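You operate a simulated robot arm through the tools that you are given. There is no shell and no other tool. Be economical: measure what you need, move in short steps, check, and stop when the job is done.

You run a simulated robot arm. Do the job below in one go: nothing can be reset, and whatever is moved stays where it is left.

Task
Set the loose cleat on its studs, tighten both socket bolts with the blue key and put the key back.

It is judged by the outcome, as a careful person would: the job done as asked, and still so three seconds after it is handed in. It fails if anything else is knocked over, pushed out of place, dropped, spilled or broken.

Robot
A 6-joint arm with a four-finger gripper on a trunk, on a base that drives. Base frame: it is fixed to the floor where the robot stands at the start and does not move with it; the origin is under the middle of the robot, x ahead of it, y to its left, z up. Units: mm, rad, N and s.
Its first joint turns from -2.897 to 2.897 rad. Places, roughly: key holder [900, -200, 900]; left socket bolt [800, 100, 900]; right socket bolt [800, -100, 900]; two studs of the dark seat board [700, 0, 900]. Payload 3.43 kg.
The TCP is the grasp point between the finger pads, 30 mm short of the fingertips. In the tool frame z runs along the fingers and y along their closing line. The gripper opens to 120 mm. The gripper's body begins 85 mm behind the TCP.
Orientation is told as [roll, pitch, yaw] about the base's x, y, z axes, in that order, counted from this pose: with the fingers straight down and closing along the base's y, the tool's x points along the base's -x, its y along +y and its z along -z.

Tools
- The arm moves only by the tool servo_tool. Its argument "deltas" is a list of rows, each an object of numbers (a shift or turn left out is 0, a gripper value left out holds the last): "tx", "ty", "tz": the shift along the tool's x, y, z in units of 400 mm (1.0 is 400 mm); "wx", "wy", "wz": the turn, a rotation vector about the tool's x, y, z in units of 120 degrees (1.0 is 120 degrees); "gripper": the finger opening in mm, from 0 to 120. In form: [{"tx": .., "ty": .., "tz": .., "wx": .., "wy": .., "wz": .., "gripper": ..}, ...]. A call has 1 to 10 rows; each row is the pose to reach, as a shift and turn from the pose commanded when the call began, along the tool's axes at that moment. A call with a number of a shift or a turn outside -1 to 1 is refused whole. Rows are played at 5 a second. More than 50 mm and 0.15 rad between two rows, or a gripper value outside its range, and nothing of the call is played. Where a pose cannot be reached the arm comes as near as it can. A force on the tool above 90 N (or 10 N above the force at the start of the call, whichever is more), or a blocked arm, ends the call early, and 0.2 s more pass. The fingers move at their own pace and stop on an object; they squeeze with about 21 N. The grip force told is the motor's: it shows also when the fingers shut on nothing. Time passes only in rows, and 0.2 s behind the last, so rows that repeat a pose let the fingers close. The reply holds the time, the measured pose of the TCP, the force on the tool along the base axes, the opening and the grip force, in the units named above and with some noise, with the torque about the TCP (base axes, N m) and any sound that the robot's microphone picked up, and new pictures: "pictures" is both (left out), scene, wrist or none.
- Cameras (640 x 400 px; columns grow to the right, rows downward): "scene" is now at [-188.2, 172.5, 1261.9]; the picture's right is [-0.26, -0.97, 0.00], its down [-0.15, 0.04, -0.99] and it looks along [0.95, -0.26, -0.15] (base axes); focal length 255 px, centre (320, 200). "wrist" rides on the gripper at [71, -17, -121] in the tool frame; the picture's right is [0.23, 0.97, 0.00], its down [-0.81, 0.19, -0.55] and it looks along [-0.54, 0.13, 0.83] (tool axes); focal length 275 px, centre (320, 200).
- roll_base(legs): drives the robot by 1 to 6 legs, each [ahead, turn to the left] in mm and rad, along the robot's own axes; the way and the turn of a leg run together, so that a leg with both is an arc; at most 1500 mm and 3.142 rad a leg. The arm and the cameras ride along, it lands a little off, and it stops where it bumps. It gives what a move gives, and a new picture of the scene camera.
- turn_head(pan, tilt): turns the head with the scene camera to pan (to the left, within 2.496 rad either way) and tilt (down, from -0.506 to 1.204), counted from straight ahead of the robot. It gives what a move gives, and a new picture of the scene camera.
- point_at(camera, pixels): for up to 12 pixels [column, row] of the newest picture of that camera ("zoom" is the newest enlarged one), the place [x, y, z] in the base frame of the surface seen there, good to about 3 mm, but the place of the scene camera against the robot may be out by one fixed shift of up to 25 mm in any direction. The clock stands still meanwhile.
- close_up(camera, box): a new picture of the part [left, top, right, bottom] of that camera's present view, enlarged. The clock stands still meanwhile.
- close_job(): hands the job in; it is judged then, once.

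Work in short steps. Measure before you move; look again where a grasp or a placing could have gone wrong, and mend it. You have 80 turns and 260 pictures in all, those below and enlarged ones among them. Open the gripper and draw the arm clear of the work before you hand the job in, unless the task says otherwise; then end with one line.

The tools are called after "Request:" by a JSON object that holds its "api" and its "payload". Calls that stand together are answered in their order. servo_tool: Moves the arm, as the interface text tells. Its arguments: {"type":"object","properties":{"deltas":{"type":"array"},"pictures":{"type":"string","enum":["both","scene","wrist","none"]}},"required":["deltas"]} The other tools are called the same way: roll_base (legs) drives the base; turn_head (pan, tilt) turns the head that bears the scene camera; point_at (camera, pixels) gives the place of the surface under pixels of a picture; close_up (camera, box) takes an enlarged picture of a part of a camera's view; close_job () hands the job in.

At the start:

```text
time: 0.0
tool_pos: [361.1, -56.2, 1176.0]
tool_rot: [-0.002, -0.001, -0.013]
contact_force: [0.3, 0.3, 0.4]
torque: [-0.03, 0.0, 0.02]
width: 119.8
finger_force: 0.0
robot x, y, heading: [1.0, 7.6, 0.002]
head pan, tilt: [-0.264, 0.14]
```

scene: 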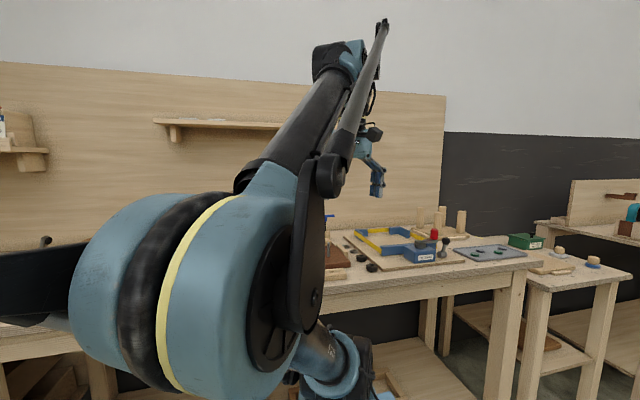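
wrist: 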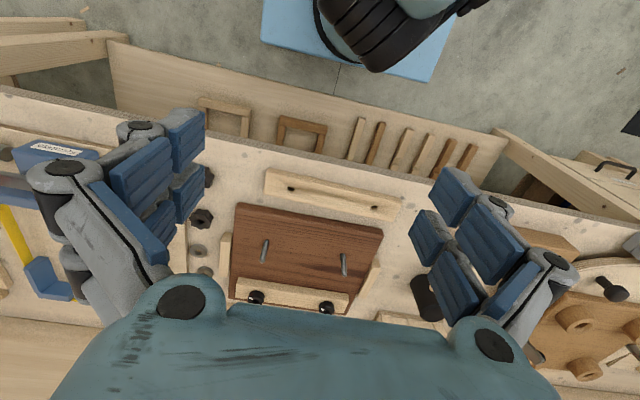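

The wrist view shows the dark board with two studs, a loose cleat at about (330,195) and another cleat with two bolts at about (290,295). I'll enlarge both views first.

Request:
{"api": "close_up", "payload": {"camera": "wrist", "box": [190, 140, 430, 320]}}

Request:
{"api": "close_up", "payload": {"camera": "scene", "box": [300, 190, 560, 300]}}

Request:
{"api": "point_at", "payload": {"camera": "wrist", "pixels": [[291, 188], [375, 208], [267, 183], [400, 207], [265, 243], [343, 255], [255, 297], [325, 306], [236, 208], [382, 230], [330, 198], [250, 270]]}}

```text
2.22 times, centred on (310, 230) of wrist
```

zoom: 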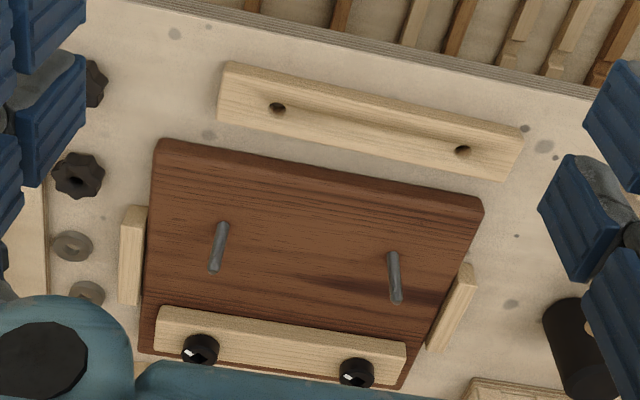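

```text
2.46 times, centred on (430, 245) of scene
```

zoom: 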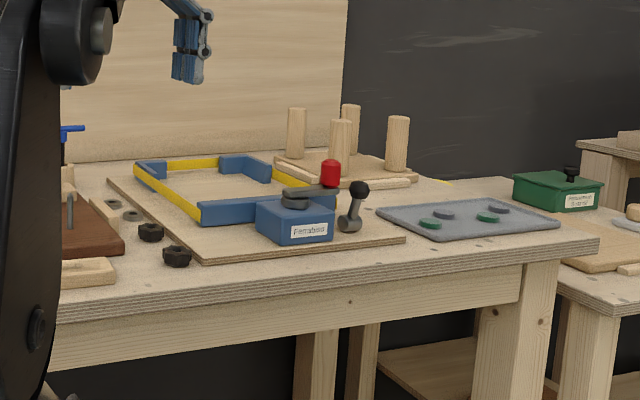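

```text
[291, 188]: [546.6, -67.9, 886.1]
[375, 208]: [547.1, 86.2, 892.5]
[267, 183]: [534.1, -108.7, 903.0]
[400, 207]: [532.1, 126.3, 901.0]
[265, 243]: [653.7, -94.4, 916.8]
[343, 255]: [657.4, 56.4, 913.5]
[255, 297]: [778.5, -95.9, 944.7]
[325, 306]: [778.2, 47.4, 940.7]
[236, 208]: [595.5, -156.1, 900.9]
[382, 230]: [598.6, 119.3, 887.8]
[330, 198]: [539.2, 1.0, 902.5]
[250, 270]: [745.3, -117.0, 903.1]
```

The bolts at about (255,297) and (325,306) are partly hidden by the gripper. I'll move the arm forward at this height to see the bolts and the key holder.

Request:
{"api": "servo_tool", "payload": {"deltas": [{"tx": -0.12, "tz": -0.03}, {"tx": -0.24, "tz": -0.06}, {"tx": -0.36, "tz": -0.1}, {"tx": -0.48, "tz": -0.1}, {"tx": -0.55, "tz": -0.1}]}}

Request:
{"api": "turn_head", "payload": {"pan": -0.15, "tilt": 0.45}}

```text
refused: row 3 steps farther than a row can; nothing moved
```

```text
time: 0.8
tool_pos: [348.9, -53.8, 1179.5]
tool_rot: [-0.002, -0.013, -0.013]
contact_force: [-0.3, -0.2, -0.3]
torque: [0.01, 0.04, 0.0]
width: 119.8
finger_force: 0.1
robot x, y, heading: [1.0, 6.5, -0.004]
head pan, tilt: [-0.15, 0.45]
```

scene: 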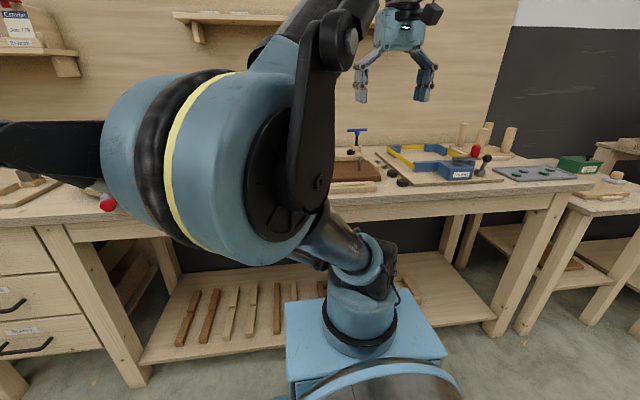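

The step was too long, so I'll use smaller rows.

Request:
{"api": "servo_tool", "payload": {"deltas": [{"tx": -0.11, "tz": -0.03}, {"tx": -0.22, "tz": -0.06}, {"tx": -0.33, "tz": -0.09}, {"tx": -0.44, "tz": -0.1}, {"tx": -0.55, "tz": -0.1}, {"tx": -0.55, "tz": -0.1}]}}

Request:
{"api": "close_up", "payload": {"camera": "scene", "box": [320, 110, 420, 200]}}

```text
time: 2.2
tool_pos: [567.9, -58.1, 1223.9]
tool_rot: [-0.002, -0.013, -0.013]
contact_force: [-1.1, -0.6, 0.5]
torque: [0.01, -0.01, 0.03]
width: 119.9
finger_force: 0.0
robot x, y, heading: [0.3, 6.5, 0.003]
head pan, tilt: [-0.15, 0.45]
```

scene: 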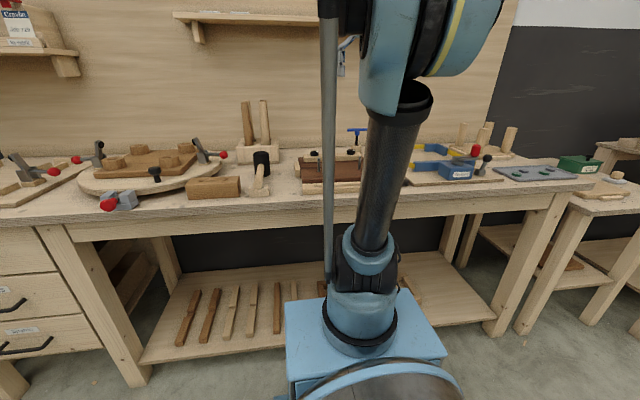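
wrist: 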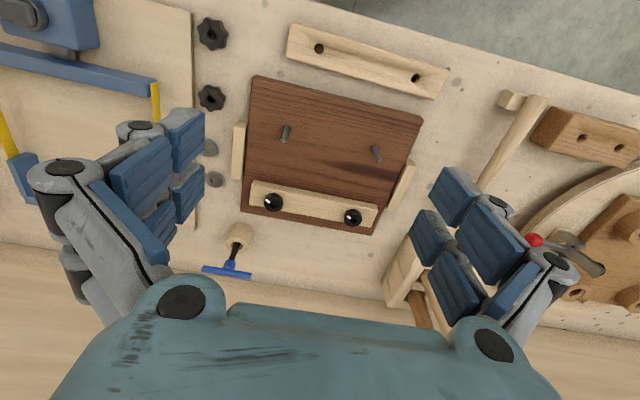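

```text
4.44 times, centred on (370, 155) of scene
```

zoom: 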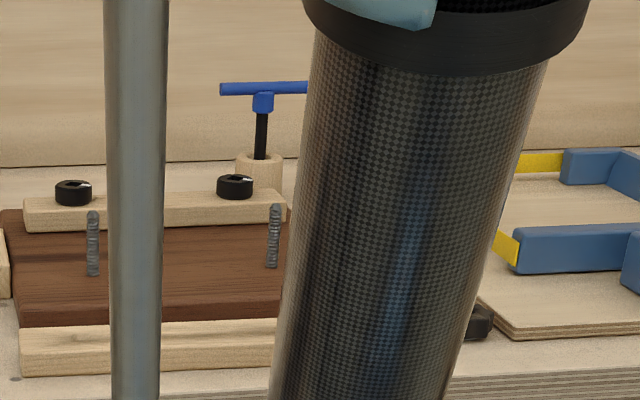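

Now the wrist view shows the loose cleat, studs, bolts and the key, whose blue T lies along y at about (228,270) in its round holder. I'll enlarge and measure these.

Request:
{"api": "close_up", "payload": {"camera": "wrist", "box": [180, 160, 400, 300]}}

Request:
{"api": "point_at", "payload": {"camera": "wrist", "pixels": [[205, 268], [249, 275], [229, 268], [240, 232], [273, 202], [353, 217], [287, 126], [374, 148], [284, 141], [379, 160], [319, 48], [416, 77]]}}

Request:
{"api": "point_at", "payload": {"camera": "wrist", "pixels": [[290, 27], [448, 71], [287, 50], [437, 97], [368, 60], [256, 78], [422, 120], [252, 185], [378, 207], [245, 210], [270, 70], [330, 110]]}}

```text
2.86 times, centred on (290, 230) of wrist
```

zoom: 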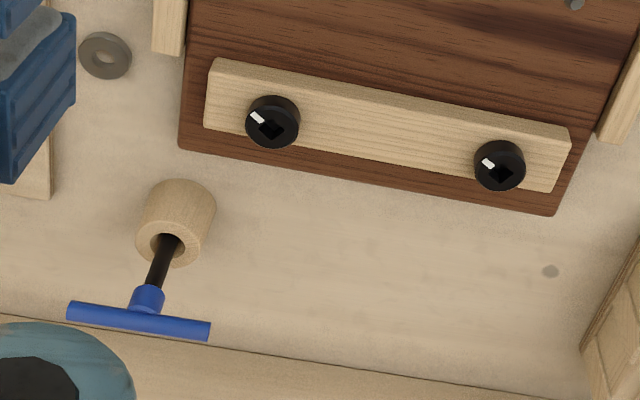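

```text
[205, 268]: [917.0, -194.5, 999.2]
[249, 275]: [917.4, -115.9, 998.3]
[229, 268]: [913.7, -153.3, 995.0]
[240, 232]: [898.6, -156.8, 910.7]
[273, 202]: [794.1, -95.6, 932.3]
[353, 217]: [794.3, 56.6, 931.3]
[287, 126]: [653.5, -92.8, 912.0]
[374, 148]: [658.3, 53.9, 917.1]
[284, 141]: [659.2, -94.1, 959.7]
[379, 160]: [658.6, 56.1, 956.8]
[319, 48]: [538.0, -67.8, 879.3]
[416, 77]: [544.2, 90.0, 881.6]
```

```text
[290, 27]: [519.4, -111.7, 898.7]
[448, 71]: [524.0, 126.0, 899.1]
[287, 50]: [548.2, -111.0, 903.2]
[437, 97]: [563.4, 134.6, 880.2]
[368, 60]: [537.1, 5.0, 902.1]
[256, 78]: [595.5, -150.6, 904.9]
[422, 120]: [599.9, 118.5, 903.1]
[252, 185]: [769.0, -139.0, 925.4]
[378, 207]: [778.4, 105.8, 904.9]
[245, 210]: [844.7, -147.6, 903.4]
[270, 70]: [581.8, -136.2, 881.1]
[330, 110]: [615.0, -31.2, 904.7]
```

Table is at z≈880, cleat top ≈902, board top ≈904. Studs are near (658,-94) and (658,56), bolts near (795,-95) and (795,57), and the T-bar near (917,-155,998). I'll move above the cleat while turning the tool about +90° so the fingers close along x.

Request:
{"api": "servo_tool", "payload": {"deltas": [{"tx": 0.007, "ty": 0.017, "tz": 0.03, "wz": -0.07}, {"tx": 0.014, "ty": 0.034, "tz": 0.06, "wz": -0.14}, {"tx": 0.021, "ty": 0.051, "tz": 0.09, "wz": -0.21}, {"tx": 0.028, "ty": 0.068, "tz": 0.12, "wz": -0.28}, {"tx": 0.035, "ty": 0.085, "tz": 0.15, "wz": -0.35}, {"tx": 0.042, "ty": 0.102, "tz": 0.18, "wz": -0.42}, {"tx": 0.049, "ty": 0.119, "tz": 0.21, "wz": -0.49}, {"tx": 0.056, "ty": 0.136, "tz": 0.24, "wz": -0.56}, {"tx": 0.063, "ty": 0.153, "tz": 0.27, "wz": -0.63}, {"tx": 0.07, "ty": 0.168, "tz": 0.3, "wz": -0.7}], "pictures": "none"}}

Request:
{"api": "servo_tool", "payload": {"deltas": [{"wz": -0.056}, {"wz": -0.056}], "pictures": "wrist"}}

```text
time: 4.4
tool_pos: [541.3, 8.8, 1102.7]
tool_rot: [-0.012, 0.0, 1.457]
contact_force: [0.0, 0.0, -0.4]
torque: [-0.02, 0.0, -0.01]
width: 119.9
finger_force: 0.0
robot x, y, heading: [-2.4, 5.1, 0.001]
head pan, tilt: [-0.15, 0.45]
```

```text
time: 5.0
tool_pos: [540.5, 7.5, 1102.8]
tool_rot: [-0.012, 0.002, 1.572]
contact_force: [0.7, -0.6, 0.1]
torque: [-0.01, 0.02, -0.01]
width: 119.9
finger_force: 0.0
robot x, y, heading: [-1.2, 7.1, 0.001]
head pan, tilt: [-0.15, 0.45]
```

wrist: 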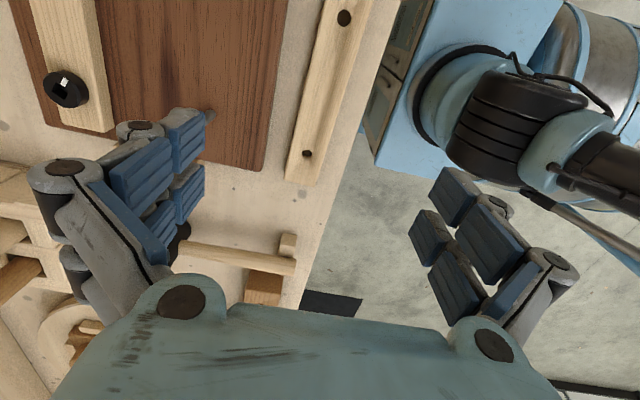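

The cleat runs from (340,0) to (305,180) and its far end is visible, with the near hole at (307,153). I'll measure the edges and holes at higher zoom.

Request:
{"api": "close_up", "payload": {"camera": "wrist", "box": [270, 0, 400, 190]}}

Request:
{"api": "point_at", "payload": {"camera": "wrist", "pixels": [[287, 178], [315, 182], [297, 120], [334, 128], [304, 80], [344, 85], [307, 153], [344, 17], [301, 151], [314, 155], [338, 15], [351, 19]]}}

```text
2.11 times, centred on (335, 95) of wrist
```

zoom: 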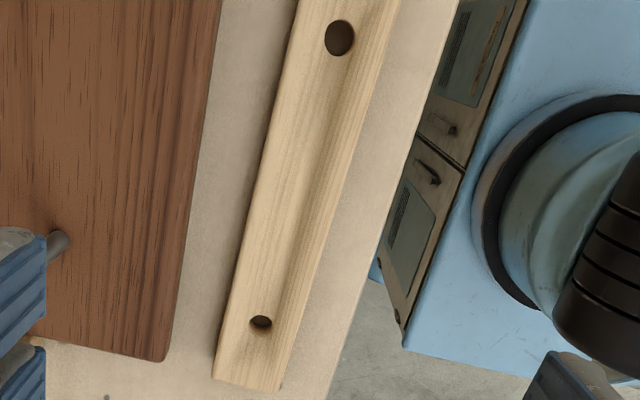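

```text
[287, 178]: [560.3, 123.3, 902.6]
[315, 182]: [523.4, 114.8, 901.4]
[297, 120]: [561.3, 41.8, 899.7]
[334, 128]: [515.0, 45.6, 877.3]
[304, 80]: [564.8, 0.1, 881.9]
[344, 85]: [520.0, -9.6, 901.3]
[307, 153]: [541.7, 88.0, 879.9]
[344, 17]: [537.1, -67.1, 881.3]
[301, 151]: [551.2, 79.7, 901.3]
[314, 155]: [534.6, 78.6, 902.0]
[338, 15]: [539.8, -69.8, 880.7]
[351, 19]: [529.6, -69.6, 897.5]
```

The cleat lies at x≈522–561 with holes near (538.5,-67) and (542.7,78). I'll go down to just above it with the fingers set to 64 mm, to clear the board edge at 595.

Request:
{"api": "servo_tool", "payload": {"deltas": [{"gripper": 64, "tz": 0.06}, {"tz": 0.17, "wx": -0.003}, {"tz": 0.28, "wx": -0.006, "wz": 0.0075}, {"tx": 0.004, "ty": 0.005, "tz": 0.37, "wx": -0.006, "wz": 0.0075}, {"tx": 0.004, "ty": 0.005, "tz": 0.37, "wx": -0.006, "wz": 0.0075}]}}

```text
time: 6.2
tool_pos: [541.3, 7.5, 951.1]
tool_rot: [-0.001, 0.0, 1.556]
contact_force: [-0.1, 0.2, -0.6]
torque: [0.03, -0.02, 0.02]
width: 64.0
finger_force: 0.0
robot x, y, heading: [-5.6, 6.3, 0.0]
head pan, tilt: [-0.15, 0.45]
```

scene: 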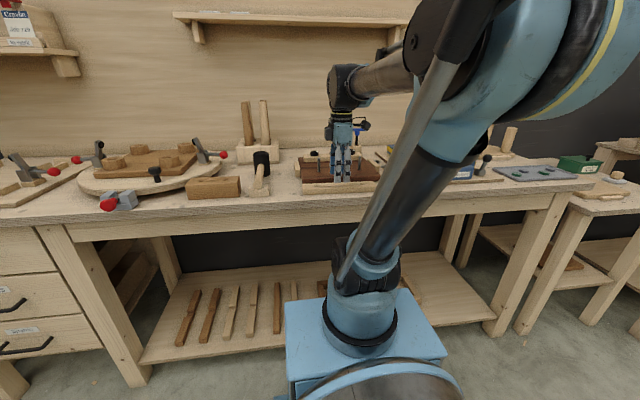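
wrist: 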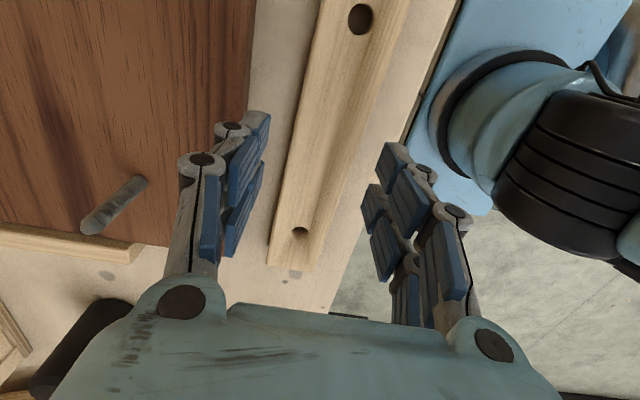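

The fingers straddle the cleat. I'll go down to z≈914, close, and let it settle.

Request:
{"api": "servo_tool", "payload": {"deltas": [{"tz": 0.05}, {"tz": 0.0925, "tx": 0.005}, {"tz": 0.0925, "tx": 0.005, "gripper": 20}, {"tz": 0.0925, "tx": 0.005}, {"tz": 0.0925, "tx": 0.005}], "pictures": "wrist"}}

```text
time: 7.4
tool_pos: [542.2, 5.6, 915.8]
tool_rot: [0.001, 0.0, 1.554]
contact_force: [0.2, -1.1, 2.2]
torque: [0.04, -0.08, -0.13]
width: 45.0
finger_force: 20.7
robot x, y, heading: [0.3, 8.1, 0.003]
head pan, tilt: [-0.15, 0.45]
```

wrist: 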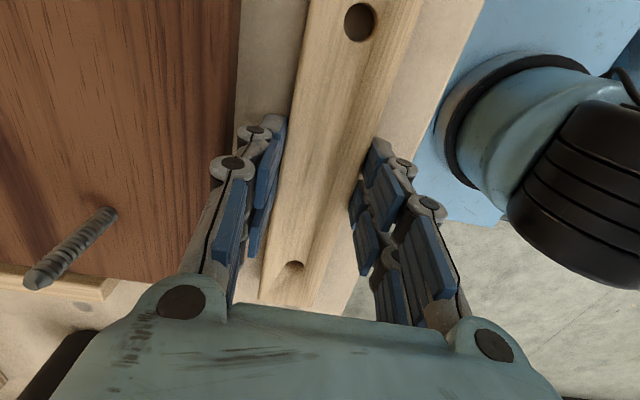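

It's gripped at 45 mm wide. I'll lift 110 mm and measure the holes relative to the TCP.

Request:
{"api": "servo_tool", "payload": {"deltas": [{"tz": -0.03}, {"tz": -0.12}, {"tz": -0.21}, {"tz": -0.275}, {"tz": -0.275}], "pictures": "wrist"}}

Request:
{"api": "close_up", "payload": {"camera": "wrist", "box": [240, 0, 440, 320]}}

```text
time: 8.6
tool_pos: [541.2, 5.6, 1028.0]
tool_rot: [0.0, 0.001, 1.554]
contact_force: [-0.4, -0.5, 1.0]
torque: [-0.02, 0.0, 0.01]
width: 20.0
finger_force: 0.1
robot x, y, heading: [1.9, 5.9, -0.003]
head pan, tilt: [-0.15, 0.45]
```

wrist: 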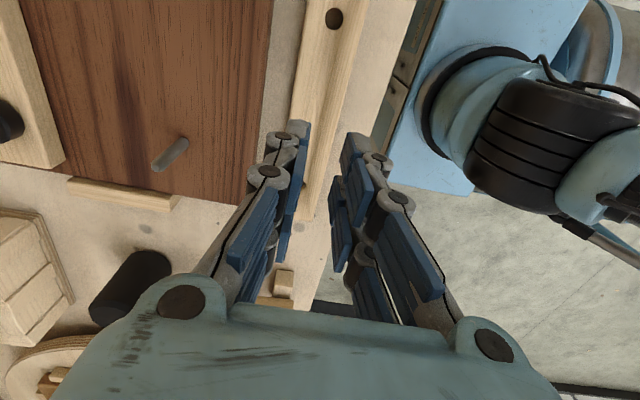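

```text
1.25 times, centred on (340, 160) of wrist
```

zoom: 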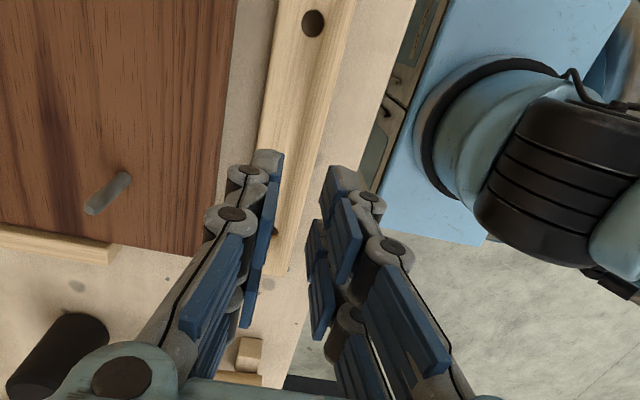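

The cleat slipped out, and the fingers shut to 20 mm. It now lies at about (325,100), so I'll look at its profile and position.

Request:
{"api": "close_up", "payload": {"camera": "wrist", "box": [270, 0, 400, 130]}}

Request:
{"api": "servo_tool", "payload": {"deltas": [{"tz": -0.1, "gripper": 100}, {"tz": -0.2}, {"tz": -0.2}], "pictures": "wrist"}}

Request:
{"api": "close_up", "payload": {"camera": "wrist", "box": [260, 0, 410, 200]}}

```text
3.08 times, centred on (335, 65) of wrist
```

zoom: 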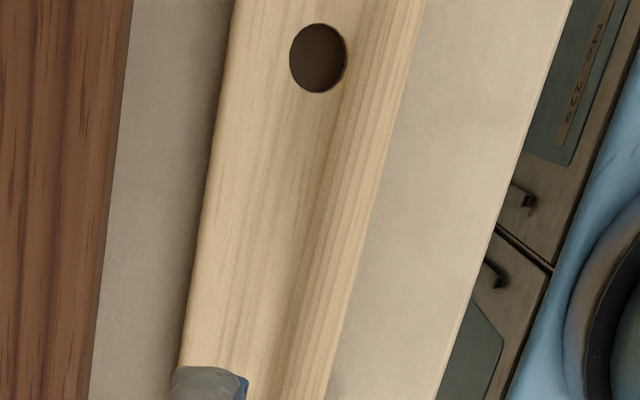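

```text
time: 9.4
tool_pos: [541.2, 4.8, 1107.9]
tool_rot: [0.001, 0.001, 1.554]
contact_force: [0.2, -0.1, -0.1]
torque: [-0.03, 0.01, -0.01]
width: 100.1
finger_force: 0.1
robot x, y, heading: [-4.6, 7.4, -0.005]
head pan, tilt: [-0.15, 0.45]
```

wrist: 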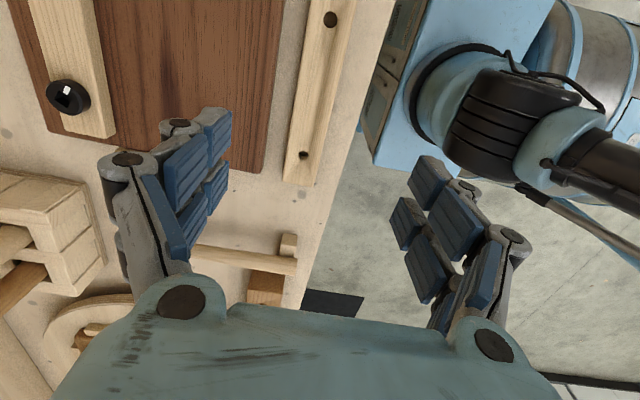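

```text
2.00 times, centred on (335, 100) of wrist
```

zoom: 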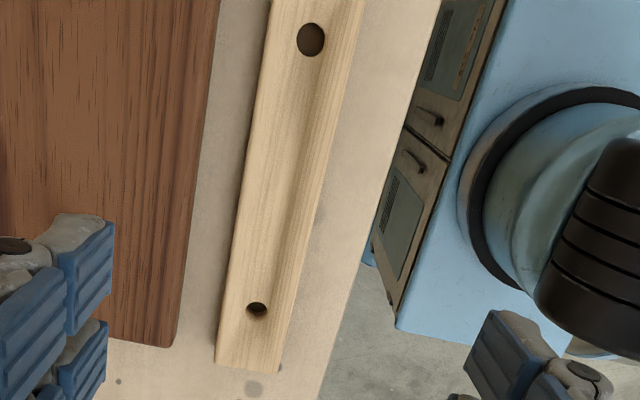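

I'll measure where the cleat lies now.

Request:
{"api": "point_at", "payload": {"camera": "wrist", "pixels": [[285, 178], [313, 181], [299, 112], [325, 116], [313, 50], [342, 54], [303, 154], [330, 19], [298, 151], [310, 152], [323, 18], [338, 20]]}}

Request:
{"api": "point_at", "payload": {"camera": "zoom", "pixels": [[245, 150], [250, 150], [255, 150], [262, 150], [270, 150], [290, 150], [310, 150], [320, 150], [328, 150], [335, 150], [240, 220], [300, 372]]}}

```text
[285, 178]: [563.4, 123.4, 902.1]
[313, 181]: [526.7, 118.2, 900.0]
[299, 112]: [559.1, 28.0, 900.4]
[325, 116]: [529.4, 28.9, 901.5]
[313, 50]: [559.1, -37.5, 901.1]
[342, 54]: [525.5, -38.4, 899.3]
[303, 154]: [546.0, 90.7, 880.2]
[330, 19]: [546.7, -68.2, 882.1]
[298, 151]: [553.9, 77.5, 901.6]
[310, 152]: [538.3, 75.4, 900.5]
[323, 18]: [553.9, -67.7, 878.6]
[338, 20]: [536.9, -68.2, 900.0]
```

```text
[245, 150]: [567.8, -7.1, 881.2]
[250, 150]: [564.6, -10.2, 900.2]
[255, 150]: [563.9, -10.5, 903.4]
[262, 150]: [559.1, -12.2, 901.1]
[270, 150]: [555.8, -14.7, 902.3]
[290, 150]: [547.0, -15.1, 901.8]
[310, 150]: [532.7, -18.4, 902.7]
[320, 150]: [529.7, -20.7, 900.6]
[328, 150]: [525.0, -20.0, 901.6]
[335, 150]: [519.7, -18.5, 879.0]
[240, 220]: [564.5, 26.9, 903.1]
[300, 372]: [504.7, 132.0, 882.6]
```

The cleat is now square to the fingers, centred near x=544 with holes at y≈77 and -68. I'll regrasp about 3 mm lower and longer, then lift a little as a test.

Request:
{"api": "servo_tool", "payload": {"deltas": [{"gripper": 66, "tz": 0.1}, {"tz": 0.2, "ty": -0.007}, {"tz": 0.3, "ty": -0.007}, {"tz": 0.4, "ty": -0.007}, {"tz": 0.45, "ty": -0.007}, {"tz": 0.488, "ty": -0.007}, {"tz": 0.488, "ty": -0.007}], "pictures": "none"}}

Request:
{"api": "servo_tool", "payload": {"deltas": [{"gripper": 10}, {}, {}, {}, {}], "pictures": "wrist"}}

```text
time: 11.0
tool_pos: [544.8, 5.0, 911.5]
tool_rot: [0.0, 0.001, 1.554]
contact_force: [-2.6, 0.2, -0.3]
torque: [0.0, 0.01, 0.04]
width: 64.9
finger_force: 0.0
robot x, y, heading: [2.0, 7.7, 0.0]
head pan, tilt: [-0.15, 0.45]
```

```text
time: 12.2
tool_pos: [546.1, 6.4, 911.2]
tool_rot: [0.0, 0.003, 1.556]
contact_force: [0.7, 0.1, -0.6]
torque: [0.02, 0.0, -0.04]
width: 44.8
finger_force: 21.1
robot x, y, heading: [2.8, 6.5, 0.005]
head pan, tilt: [-0.15, 0.45]
```

wrist: 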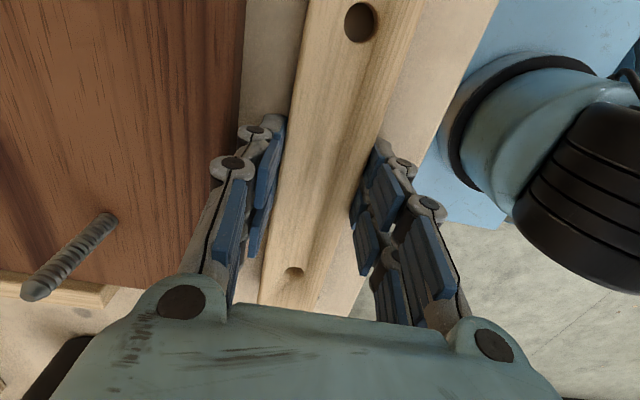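

It's gripped at 44.8 mm. I'll lift slowly by 24 mm and check the width.

Request:
{"api": "servo_tool", "payload": {"deltas": [{"tz": -0.01}, {"tz": -0.02}, {"tz": -0.03}, {"tz": -0.04}, {"tz": -0.05}, {"tz": -0.06}], "pictures": "wrist"}}

```text
time: 13.6
tool_pos: [544.0, 4.2, 934.5]
tool_rot: [0.0, 0.001, 1.553]
contact_force: [0.7, 0.3, -1.2]
torque: [0.01, 0.0, 0.0]
width: 44.8
finger_force: 20.8
robot x, y, heading: [-0.9, 4.2, -0.002]
head pan, tilt: [-0.15, 0.45]
```

wrist: 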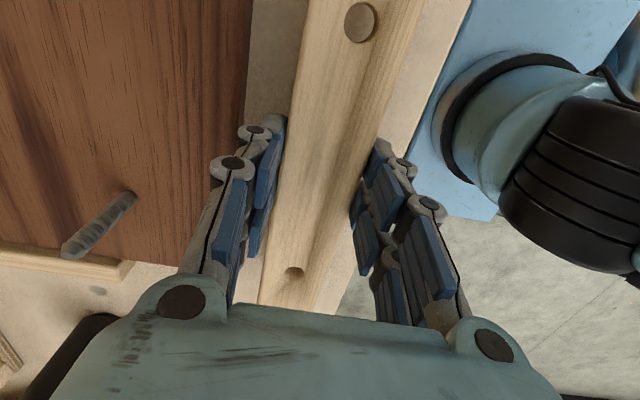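

It holds now: cleat is steady in the wrist view. I'll carry on lifting gently to z≈1014.

Request:
{"api": "servo_tool", "payload": {"deltas": [{"tz": -0.02}, {"tz": -0.04}, {"tz": -0.06}, {"tz": -0.08}, {"tz": -0.1}, {"tz": -0.12}, {"tz": -0.14}, {"tz": -0.16}, {"tz": -0.18}, {"tz": -0.2}], "pictures": "wrist"}}

Request:
{"api": "close_up", "payload": {"camera": "wrist", "box": [120, 0, 440, 320]}}

Request:
{"api": "point_at", "payload": {"camera": "wrist", "pixels": [[360, 23], [345, 22], [377, 26], [363, 5], [357, 42], [295, 270], [285, 266], [306, 266], [168, 155], [190, 146], [155, 168], [330, 120]]}}

```text
time: 15.8
tool_pos: [544.3, 4.2, 1017.6]
tool_rot: [0.0, 0.002, 1.555]
contact_force: [-0.3, -0.5, -1.2]
torque: [0.02, 0.01, -0.02]
width: 44.6
finger_force: 21.2
robot x, y, heading: [-0.5, 10.3, -0.0]
head pan, tilt: [-0.15, 0.45]
```

wrist: 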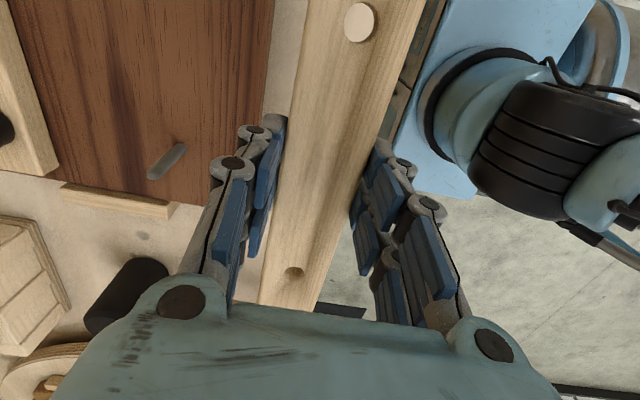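

```text
1.25 times, centred on (280, 160) of wrist
```

zoom: 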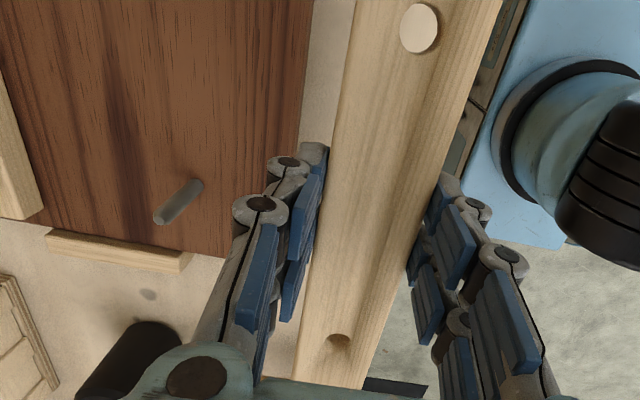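

```text
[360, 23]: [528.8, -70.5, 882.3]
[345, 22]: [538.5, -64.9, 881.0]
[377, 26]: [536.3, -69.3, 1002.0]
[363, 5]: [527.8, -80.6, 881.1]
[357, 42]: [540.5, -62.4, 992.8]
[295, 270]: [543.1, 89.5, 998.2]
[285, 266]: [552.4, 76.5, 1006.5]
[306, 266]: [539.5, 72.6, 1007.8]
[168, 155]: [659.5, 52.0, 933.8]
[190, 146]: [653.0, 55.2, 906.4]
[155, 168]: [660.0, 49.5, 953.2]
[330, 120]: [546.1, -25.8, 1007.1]
```

The cleat is held with holes at about (-0.6,-72.6) and (0.5,78.2) from the TCP. The studs are near (657,-95) and (657,54), so I'll carry it over them at this height.

Request:
{"api": "servo_tool", "payload": {"deltas": [{"ty": -0.03, "tx": 0.007}, {"ty": -0.07, "tx": 0.016}, {"ty": -0.11, "tx": 0.025}, {"ty": -0.15, "tx": 0.034}, {"ty": -0.19, "tx": 0.043}, {"ty": -0.23, "tx": 0.052}, {"ty": -0.26, "tx": 0.06}, {"ty": -0.2825, "tx": 0.064, "wz": -0.003}, {"ty": -0.2825, "tx": 0.064, "wz": -0.003}], "pictures": "wrist"}}

Request:
{"api": "close_up", "payload": {"camera": "wrist", "box": [290, 0, 430, 90]}}

Request:
{"api": "close_up", "payload": {"camera": "wrist", "box": [230, 220, 350, 320]}}

```text
time: 17.8
tool_pos: [656.5, -23.2, 1016.2]
tool_rot: [-0.001, 0.002, 1.562]
contact_force: [0.6, -0.1, -0.7]
torque: [0.01, 0.01, -0.02]
width: 44.9
finger_force: 21.2
robot x, y, heading: [0.5, 3.6, 0.001]
head pan, tilt: [-0.15, 0.45]
```

wrist: 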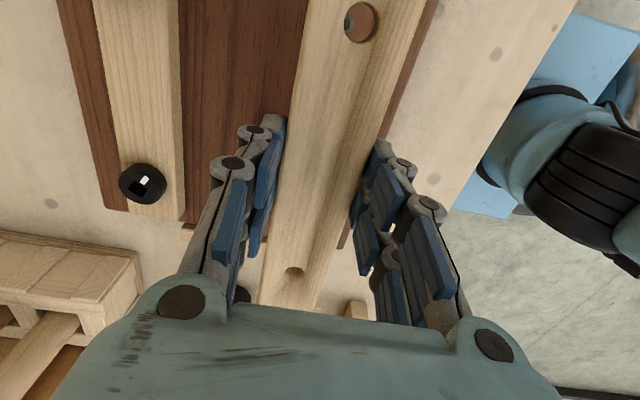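

```text
4.44 times, centred on (360, 45) of wrist
```

zoom: 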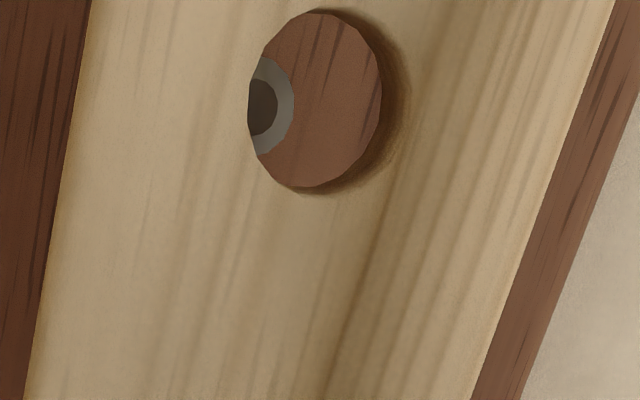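

```text
4.00 times, centred on (290, 270) of wrist
```

zoom: 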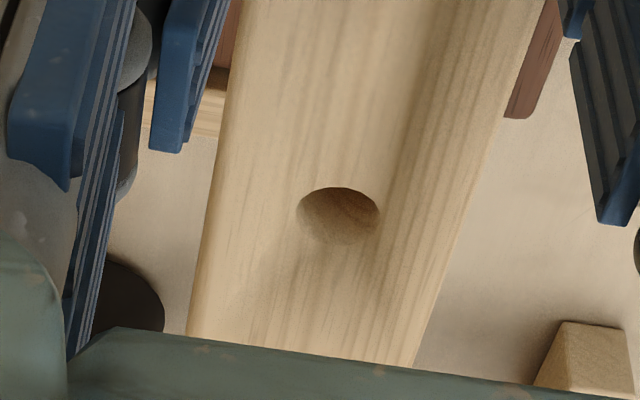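

Through the right hole, the stud is visible slightly left of centre. I compute about a 2 mm correction, then descend to just above the stud tops and recheck.

Request:
{"api": "servo_tool", "payload": {"deltas": [{"tx": -0.004, "ty": -0.002, "tz": 0.015}, {"tx": -0.004, "ty": -0.002, "tz": 0.03}, {"tx": -0.004, "ty": -0.002, "tz": 0.045}, {"tx": -0.004, "ty": -0.002, "tz": 0.047}], "pictures": "none"}}

Request:
{"api": "close_up", "payload": {"camera": "wrist", "box": [290, 0, 430, 90]}}

Request:
{"api": "close_up", "payload": {"camera": "wrist", "box": [230, 220, 350, 320]}}

```text
time: 18.8
tool_pos: [656.2, -19.8, 996.1]
tool_rot: [0.001, 0.002, 1.562]
contact_force: [0.2, 0.9, -1.3]
torque: [0.0, 0.0, 0.03]
width: 44.5
finger_force: 20.9
robot x, y, heading: [0.0, 3.6, -0.002]
head pan, tilt: [-0.15, 0.45]
```

```text
4.44 times, centred on (360, 45) of wrist
```

zoom: 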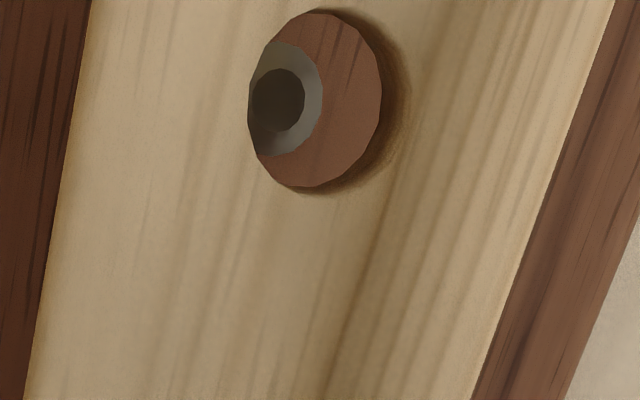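

```text
4.00 times, centred on (290, 270) of wrist
```

zoom: 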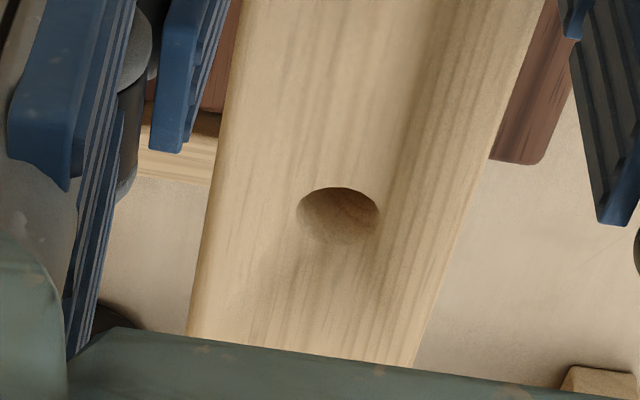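

The stud is about 0.7 mm off the hole centre each way. I'll nudge and lower slowly by 20 mm, watching the force.

Request:
{"api": "servo_tool", "payload": {"deltas": [{"tx": -0.0018, "ty": -0.0018, "tz": 0.008}, {"tx": -0.0018, "ty": -0.0018, "tz": 0.016}, {"tx": -0.0018, "ty": -0.0018, "tz": 0.024}, {"tx": -0.0018, "ty": -0.0018, "tz": 0.032}, {"tx": -0.0018, "ty": -0.0018, "tz": 0.04}, {"tx": -0.0018, "ty": -0.0018, "tz": 0.05}], "pictures": "wrist"}}

Request:
{"api": "close_up", "payload": {"camera": "wrist", "box": [290, 0, 430, 90]}}

Request:
{"api": "close_up", "payload": {"camera": "wrist", "box": [230, 220, 350, 320]}}

```text
time: 20.2
tool_pos: [656.9, -19.4, 976.4]
tool_rot: [0.001, 0.002, 1.56]
contact_force: [5.8, -1.1, -0.5]
torque: [0.16, -0.17, -0.42]
width: 44.6
finger_force: 20.5
robot x, y, heading: [-0.4, 7.5, -0.002]
head pan, tilt: [-0.15, 0.45]
```

wrist: 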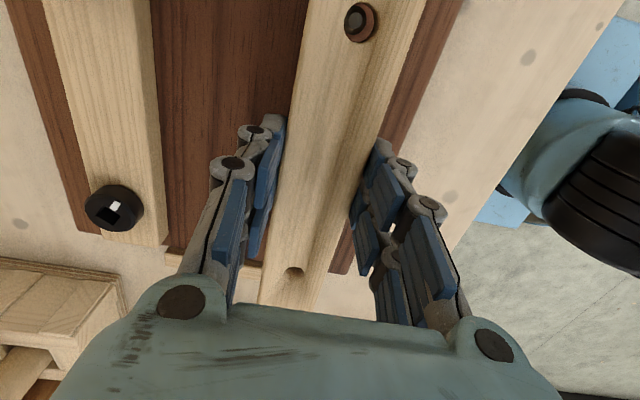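

```text
4.44 times, centred on (360, 45) of wrist
```

zoom: 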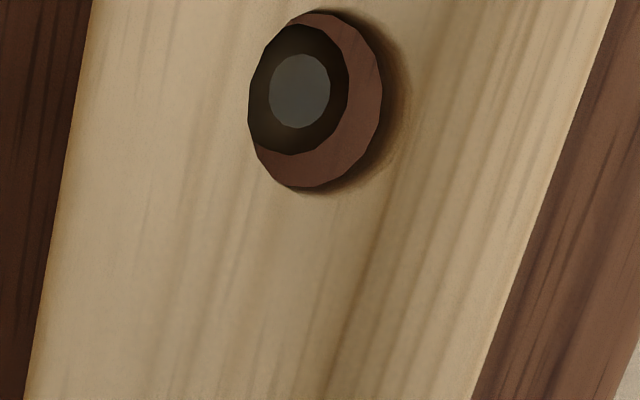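

```text
4.00 times, centred on (290, 270) of wrist
```

zoom: 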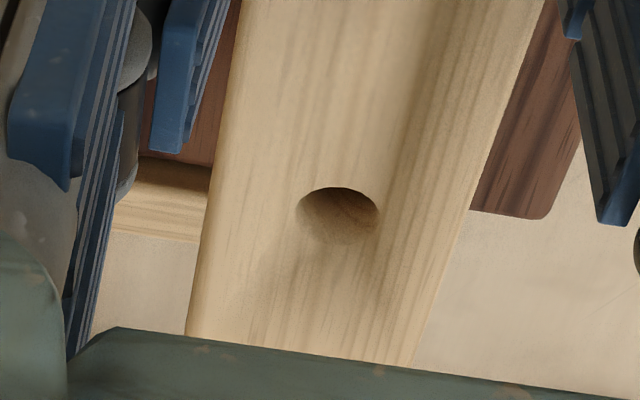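

A 5.8 N side force with −0.42 N·m torque means the left stud is pushing its hole toward +x. I'll shift 0.7 mm and yaw slightly to relieve it.

Request:
{"api": "servo_tool", "payload": {"deltas": [{"ty": -0.0018, "wz": 0.004}, {"ty": -0.002, "wz": 0.005}, {"ty": -0.002, "wz": 0.005}], "pictures": "none"}}

```text
time: 21.0
tool_pos: [657.9, -19.8, 976.9]
tool_rot: [0.001, 0.0, 1.551]
contact_force: [-0.6, 1.3, -1.9]
torque: [0.02, 0.0, 0.0]
width: 44.7
finger_force: 20.7
robot x, y, heading: [3.2, 7.6, -0.003]
head pan, tilt: [-0.15, 0.45]
```

Forces are back to nil, so I'll lower on to just above the board.

Request:
{"api": "servo_tool", "payload": {"deltas": [{"tz": 0.015}, {"tz": 0.03}, {"tz": 0.045}, {"tz": 0.06}, {"tz": 0.075}, {"tz": 0.088}], "pictures": "wrist"}}

```text
time: 22.4
tool_pos: [658.8, -19.4, 941.3]
tool_rot: [0.001, 0.001, 1.552]
contact_force: [-0.1, -0.6, -0.9]
torque: [0.02, 0.0, 0.02]
width: 44.7
finger_force: 20.4
robot x, y, heading: [-1.8, 2.9, -0.003]
head pan, tilt: [-0.15, 0.45]
```

wrist: 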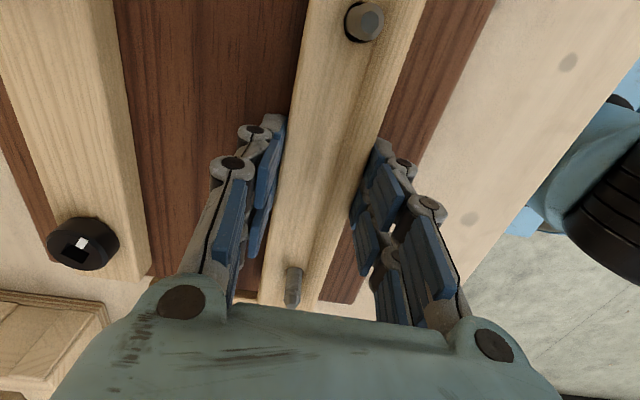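

Both studs come up through their holes, as seen at (365,20) and (293,285). I'll lower until there's contact, then release.

Request:
{"api": "servo_tool", "payload": {"deltas": [{"tz": 0.004}, {"tz": 0.008}, {"tz": 0.012}, {"tz": 0.016}], "pictures": "none"}}

```text
time: 23.4
tool_pos: [658.2, -20.3, 935.3]
tool_rot: [0.0, 0.005, 1.551]
contact_force: [-0.8, -0.6, -1.1]
torque: [0.02, -0.01, -0.02]
width: 44.7
finger_force: 21.2
robot x, y, heading: [4.8, 8.5, 0.005]
head pan, tilt: [-0.15, 0.45]
```

Request:
{"api": "servo_tool", "payload": {"deltas": [{"tz": 0.004}, {"tz": 0.007}, {"tz": 0.01}, {"tz": 0.01}], "pictures": "wrist"}}

```text
time: 24.4
tool_pos: [658.7, -19.3, 933.7]
tool_rot: [-0.002, 0.002, 1.552]
contact_force: [16.5, 6.6, 52.2]
torque: [0.53, -0.07, -0.06]
width: 44.7
finger_force: 20.9
robot x, y, heading: [4.7, 7.5, -0.004]
head pan, tilt: [-0.15, 0.45]
```

wrist: 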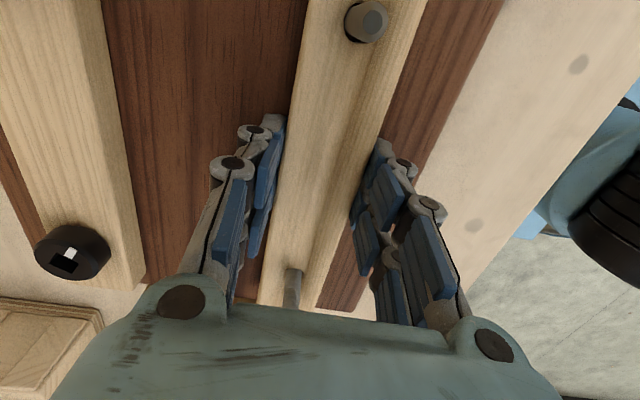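

It's seated: 52 N at z≈933.7. I'll ease off, open, and rise to look.

Request:
{"api": "servo_tool", "payload": {"deltas": [{"tz": -0.006}, {"tz": -0.006, "gripper": 70}, {"tz": -0.006}, {"tz": -0.06}, {"tz": -0.16}, {"tz": -0.28}, {"tz": -0.4}, {"tz": -0.5}], "pictures": "wrist"}}

Request:
{"api": "close_up", "payload": {"camera": "wrist", "box": [200, 0, 420, 200]}}

```text
time: 26.2
tool_pos: [657.1, -19.4, 1129.8]
tool_rot: [-0.001, -0.001, 1.552]
contact_force: [-0.2, 0.0, 0.9]
torque: [0.0, -0.04, 0.01]
width: 70.0
finger_force: 0.0
robot x, y, heading: [0.1, 8.3, -0.001]
head pan, tilt: [-0.15, 0.45]
```

wrist: 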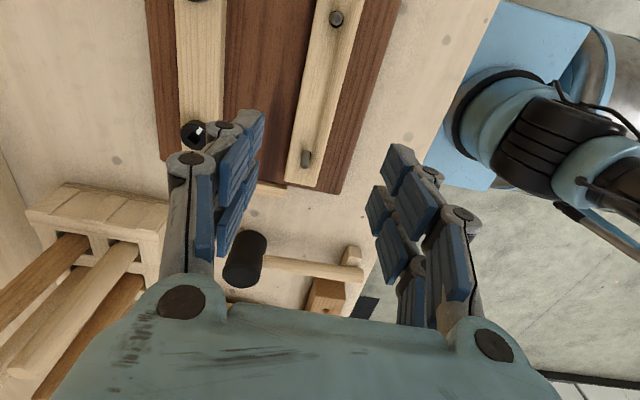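

```text
2.00 times, centred on (310, 100) of wrist
```

zoom: 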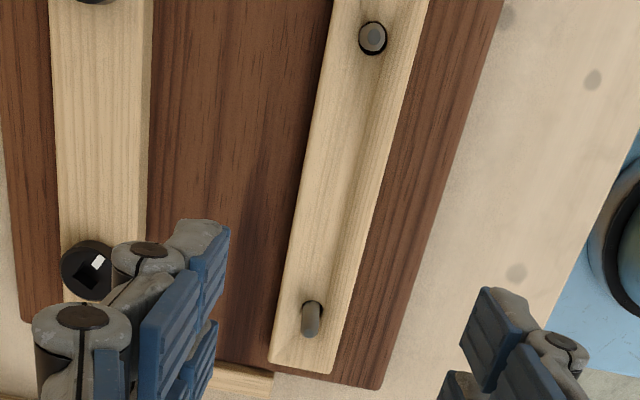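

The cleat is flat on the board with both studs through. Next I'll move along +x to look at the bolt sockets from above.

Request:
{"api": "servo_tool", "payload": {"deltas": [{"ty": -0.1}, {"ty": -0.2}, {"ty": -0.3}, {"ty": -0.3}], "pictures": "wrist"}}

Request:
{"api": "close_up", "payload": {"camera": "wrist", "box": [290, 0, 400, 70]}}

Request:
{"api": "close_up", "payload": {"camera": "wrist", "box": [265, 110, 375, 180]}}

```text
time: 27.2
tool_pos: [778.5, -21.6, 1132.8]
tool_rot: [0.0, 0.001, 1.552]
contact_force: [-1.0, 0.3, -0.2]
torque: [0.03, 0.02, 0.0]
width: 70.0
finger_force: 0.0
robot x, y, heading: [3.1, 5.2, -0.004]
head pan, tilt: [-0.15, 0.45]
```

wrist: 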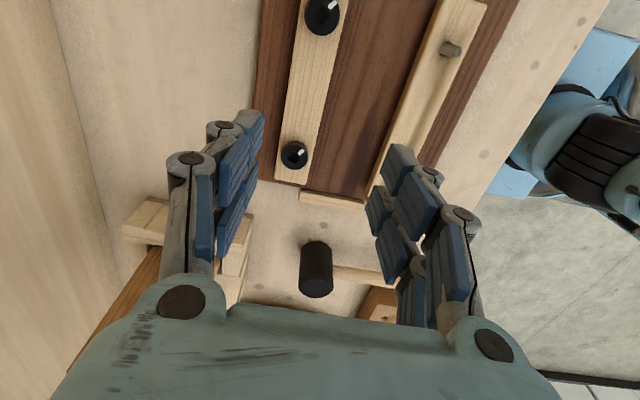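

```text
5.71 times, centred on (345, 35) of wrist
```

zoom: 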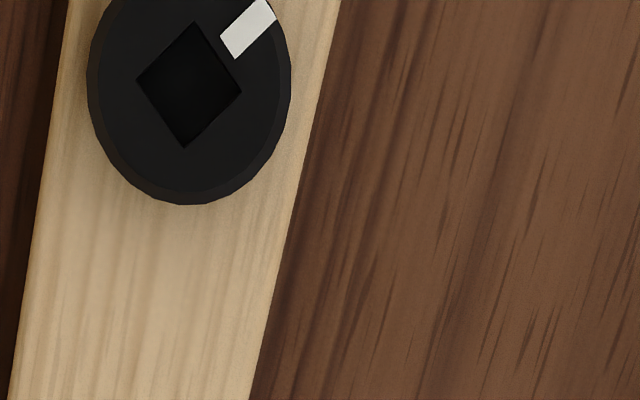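

```text
5.71 times, centred on (320, 145) of wrist
```

zoom: 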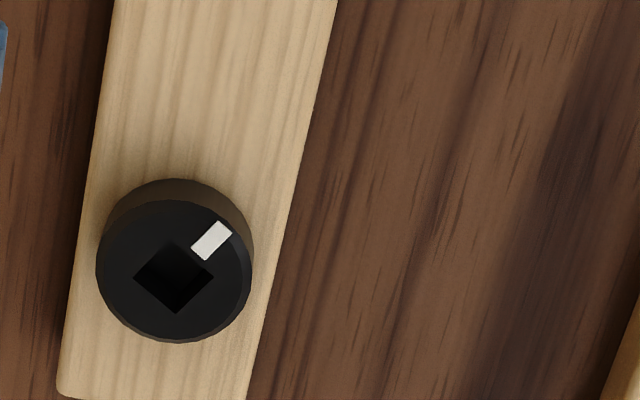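

The sockets are squares of about 12.5 mm side. Right centre is ≈(791.5,-95) with sides at about 52° in the base frame; left is ≈(793,57) at about 55°. Next I'll move so the wrist camera is above the key.

Request:
{"api": "servo_tool", "payload": {"deltas": [{"ty": -0.1, "tx": 0.05}, {"ty": -0.2, "tx": 0.1}, {"ty": -0.305, "tx": 0.149}, {"ty": -0.305, "tx": 0.149}], "pictures": "wrist"}}

Request:
{"api": "close_up", "payload": {"camera": "wrist", "box": [240, 0, 420, 110]}}

```text
time: 28.2
tool_pos: [901.9, -83.1, 1130.9]
tool_rot: [-0.001, 0.003, 1.551]
contact_force: [-0.3, 0.1, 0.2]
torque: [-0.01, -0.03, 0.0]
width: 70.0
finger_force: 0.0
robot x, y, heading: [4.2, 7.9, -0.0]
head pan, tilt: [-0.15, 0.45]
```

wrist: 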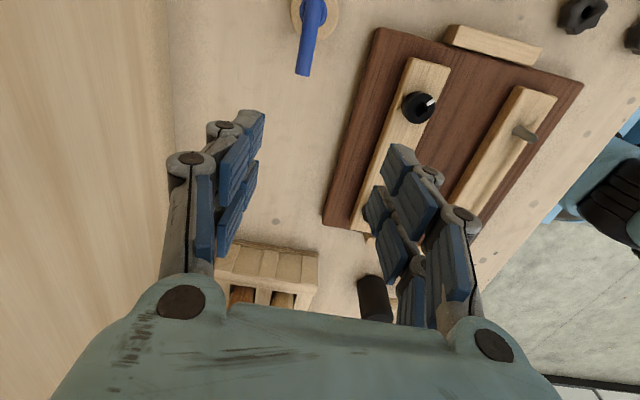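

```text
3.56 times, centred on (330, 55) of wrist
```

zoom: 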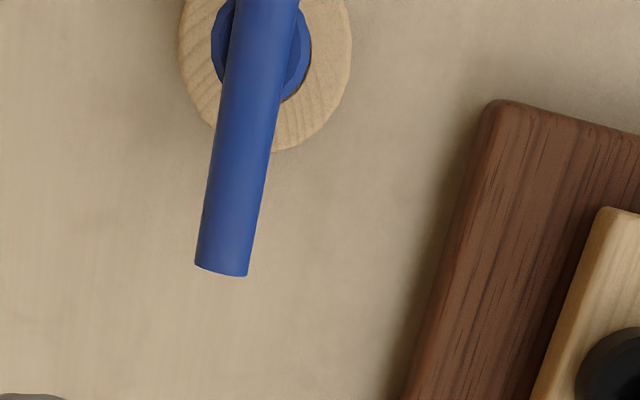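

The bar is parallel to y within 1° and about 12 mm in diameter, with a hub of about 22 mm. I'll shift toward it to see the whole T and measure it.

Request:
{"api": "servo_tool", "payload": {"deltas": [{"ty": -0.025, "tx": 0.08}, {"ty": -0.05, "tx": 0.14}, {"ty": -0.05, "tx": 0.14}, {"ty": -0.05, "tx": 0.14}], "pictures": "wrist"}}

Request:
{"api": "close_up", "payload": {"camera": "wrist", "box": [230, 0, 410, 112]}}

```text
time: 29.2
tool_pos: [920.2, -139.8, 1130.6]
tool_rot: [0.0, 0.003, 1.551]
contact_force: [-0.2, 0.0, 0.5]
torque: [0.02, 0.03, -0.02]
width: 70.2
finger_force: 0.0
robot x, y, heading: [-0.9, 4.7, 0.002]
head pan, tilt: [-0.15, 0.45]
```

wrist: 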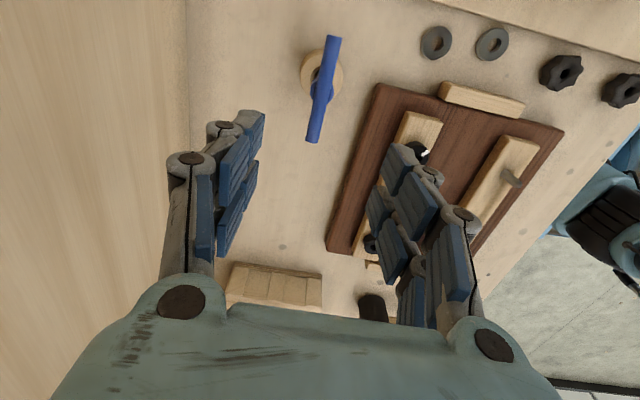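

```text
3.56 times, centred on (320, 56) of wrist
```

zoom: 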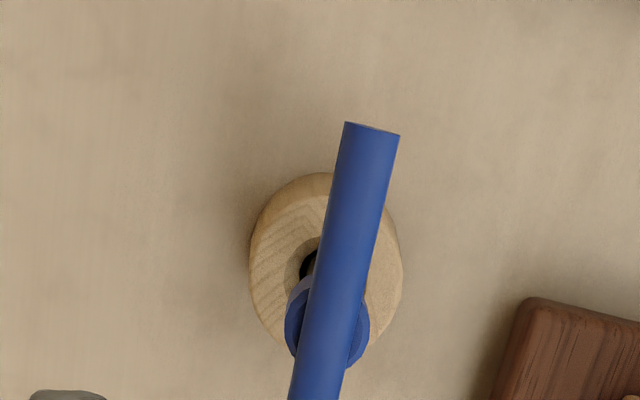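

The bar midpoint is at (920.6,-156.8,≈996), with the bar at 91°. I'll go down so the fingertips reach just below the bar, above the hub.

Request:
{"api": "servo_tool", "payload": {"deltas": [{"tx": 0.02, "tz": 0.07, "wz": -0.015, "gripper": 50}, {"tx": 0.0425, "ty": -0.002, "tz": 0.15, "wz": -0.015}, {"tx": 0.0425, "ty": -0.002, "tz": 0.22, "wz": -0.015}, {"tx": 0.0425, "ty": -0.002, "tz": 0.274, "wz": -0.015}, {"tx": 0.0425, "ty": -0.002, "tz": 0.274, "wz": -0.015}], "pictures": "wrist"}}

Request:
{"api": "close_up", "payload": {"camera": "wrist", "box": [200, 80, 440, 280]}}

```text
time: 30.4
tool_pos: [918.7, -159.1, 1022.4]
tool_rot: [-0.002, 0.001, 1.583]
contact_force: [-0.7, -0.4, -0.1]
torque: [0.02, -0.01, 0.0]
width: 50.2
finger_force: 0.0
robot x, y, heading: [-1.1, 7.8, -0.0]
head pan, tilt: [-0.15, 0.45]
```

wrist: 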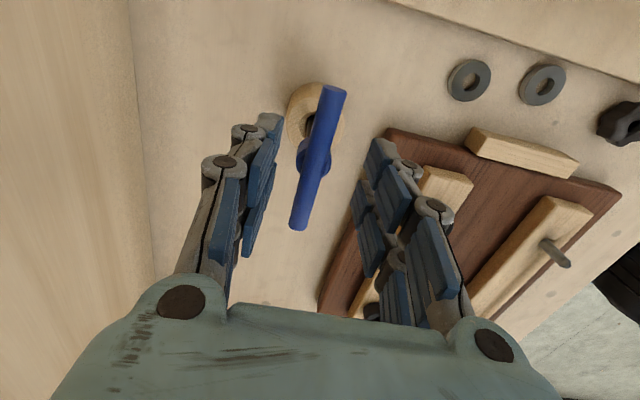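

```text
2.00 times, centred on (320, 180) of wrist
```

zoom: 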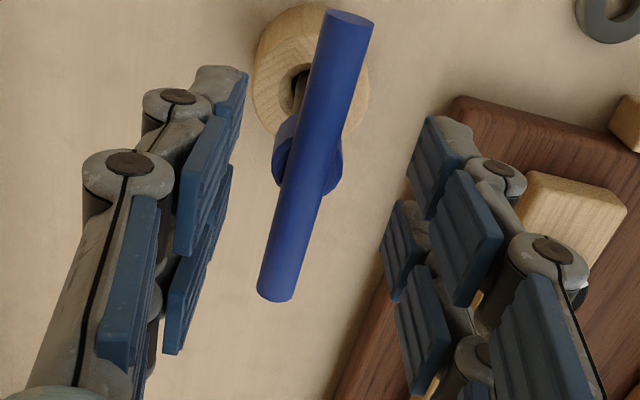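

I'll measure the bar height precisely before closing.

Request:
{"api": "point_at", "payload": {"camera": "wrist", "pixels": [[332, 100], [326, 118], [319, 140], [312, 165], [306, 190], [300, 215], [326, 158], [303, 150], [330, 110], [295, 128]]}}

```text
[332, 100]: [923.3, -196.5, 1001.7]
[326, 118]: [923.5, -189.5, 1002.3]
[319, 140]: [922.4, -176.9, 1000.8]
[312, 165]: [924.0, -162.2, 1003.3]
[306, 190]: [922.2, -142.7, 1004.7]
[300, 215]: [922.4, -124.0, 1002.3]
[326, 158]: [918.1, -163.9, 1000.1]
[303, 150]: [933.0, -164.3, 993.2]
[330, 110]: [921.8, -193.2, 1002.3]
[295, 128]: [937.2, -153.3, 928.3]
```

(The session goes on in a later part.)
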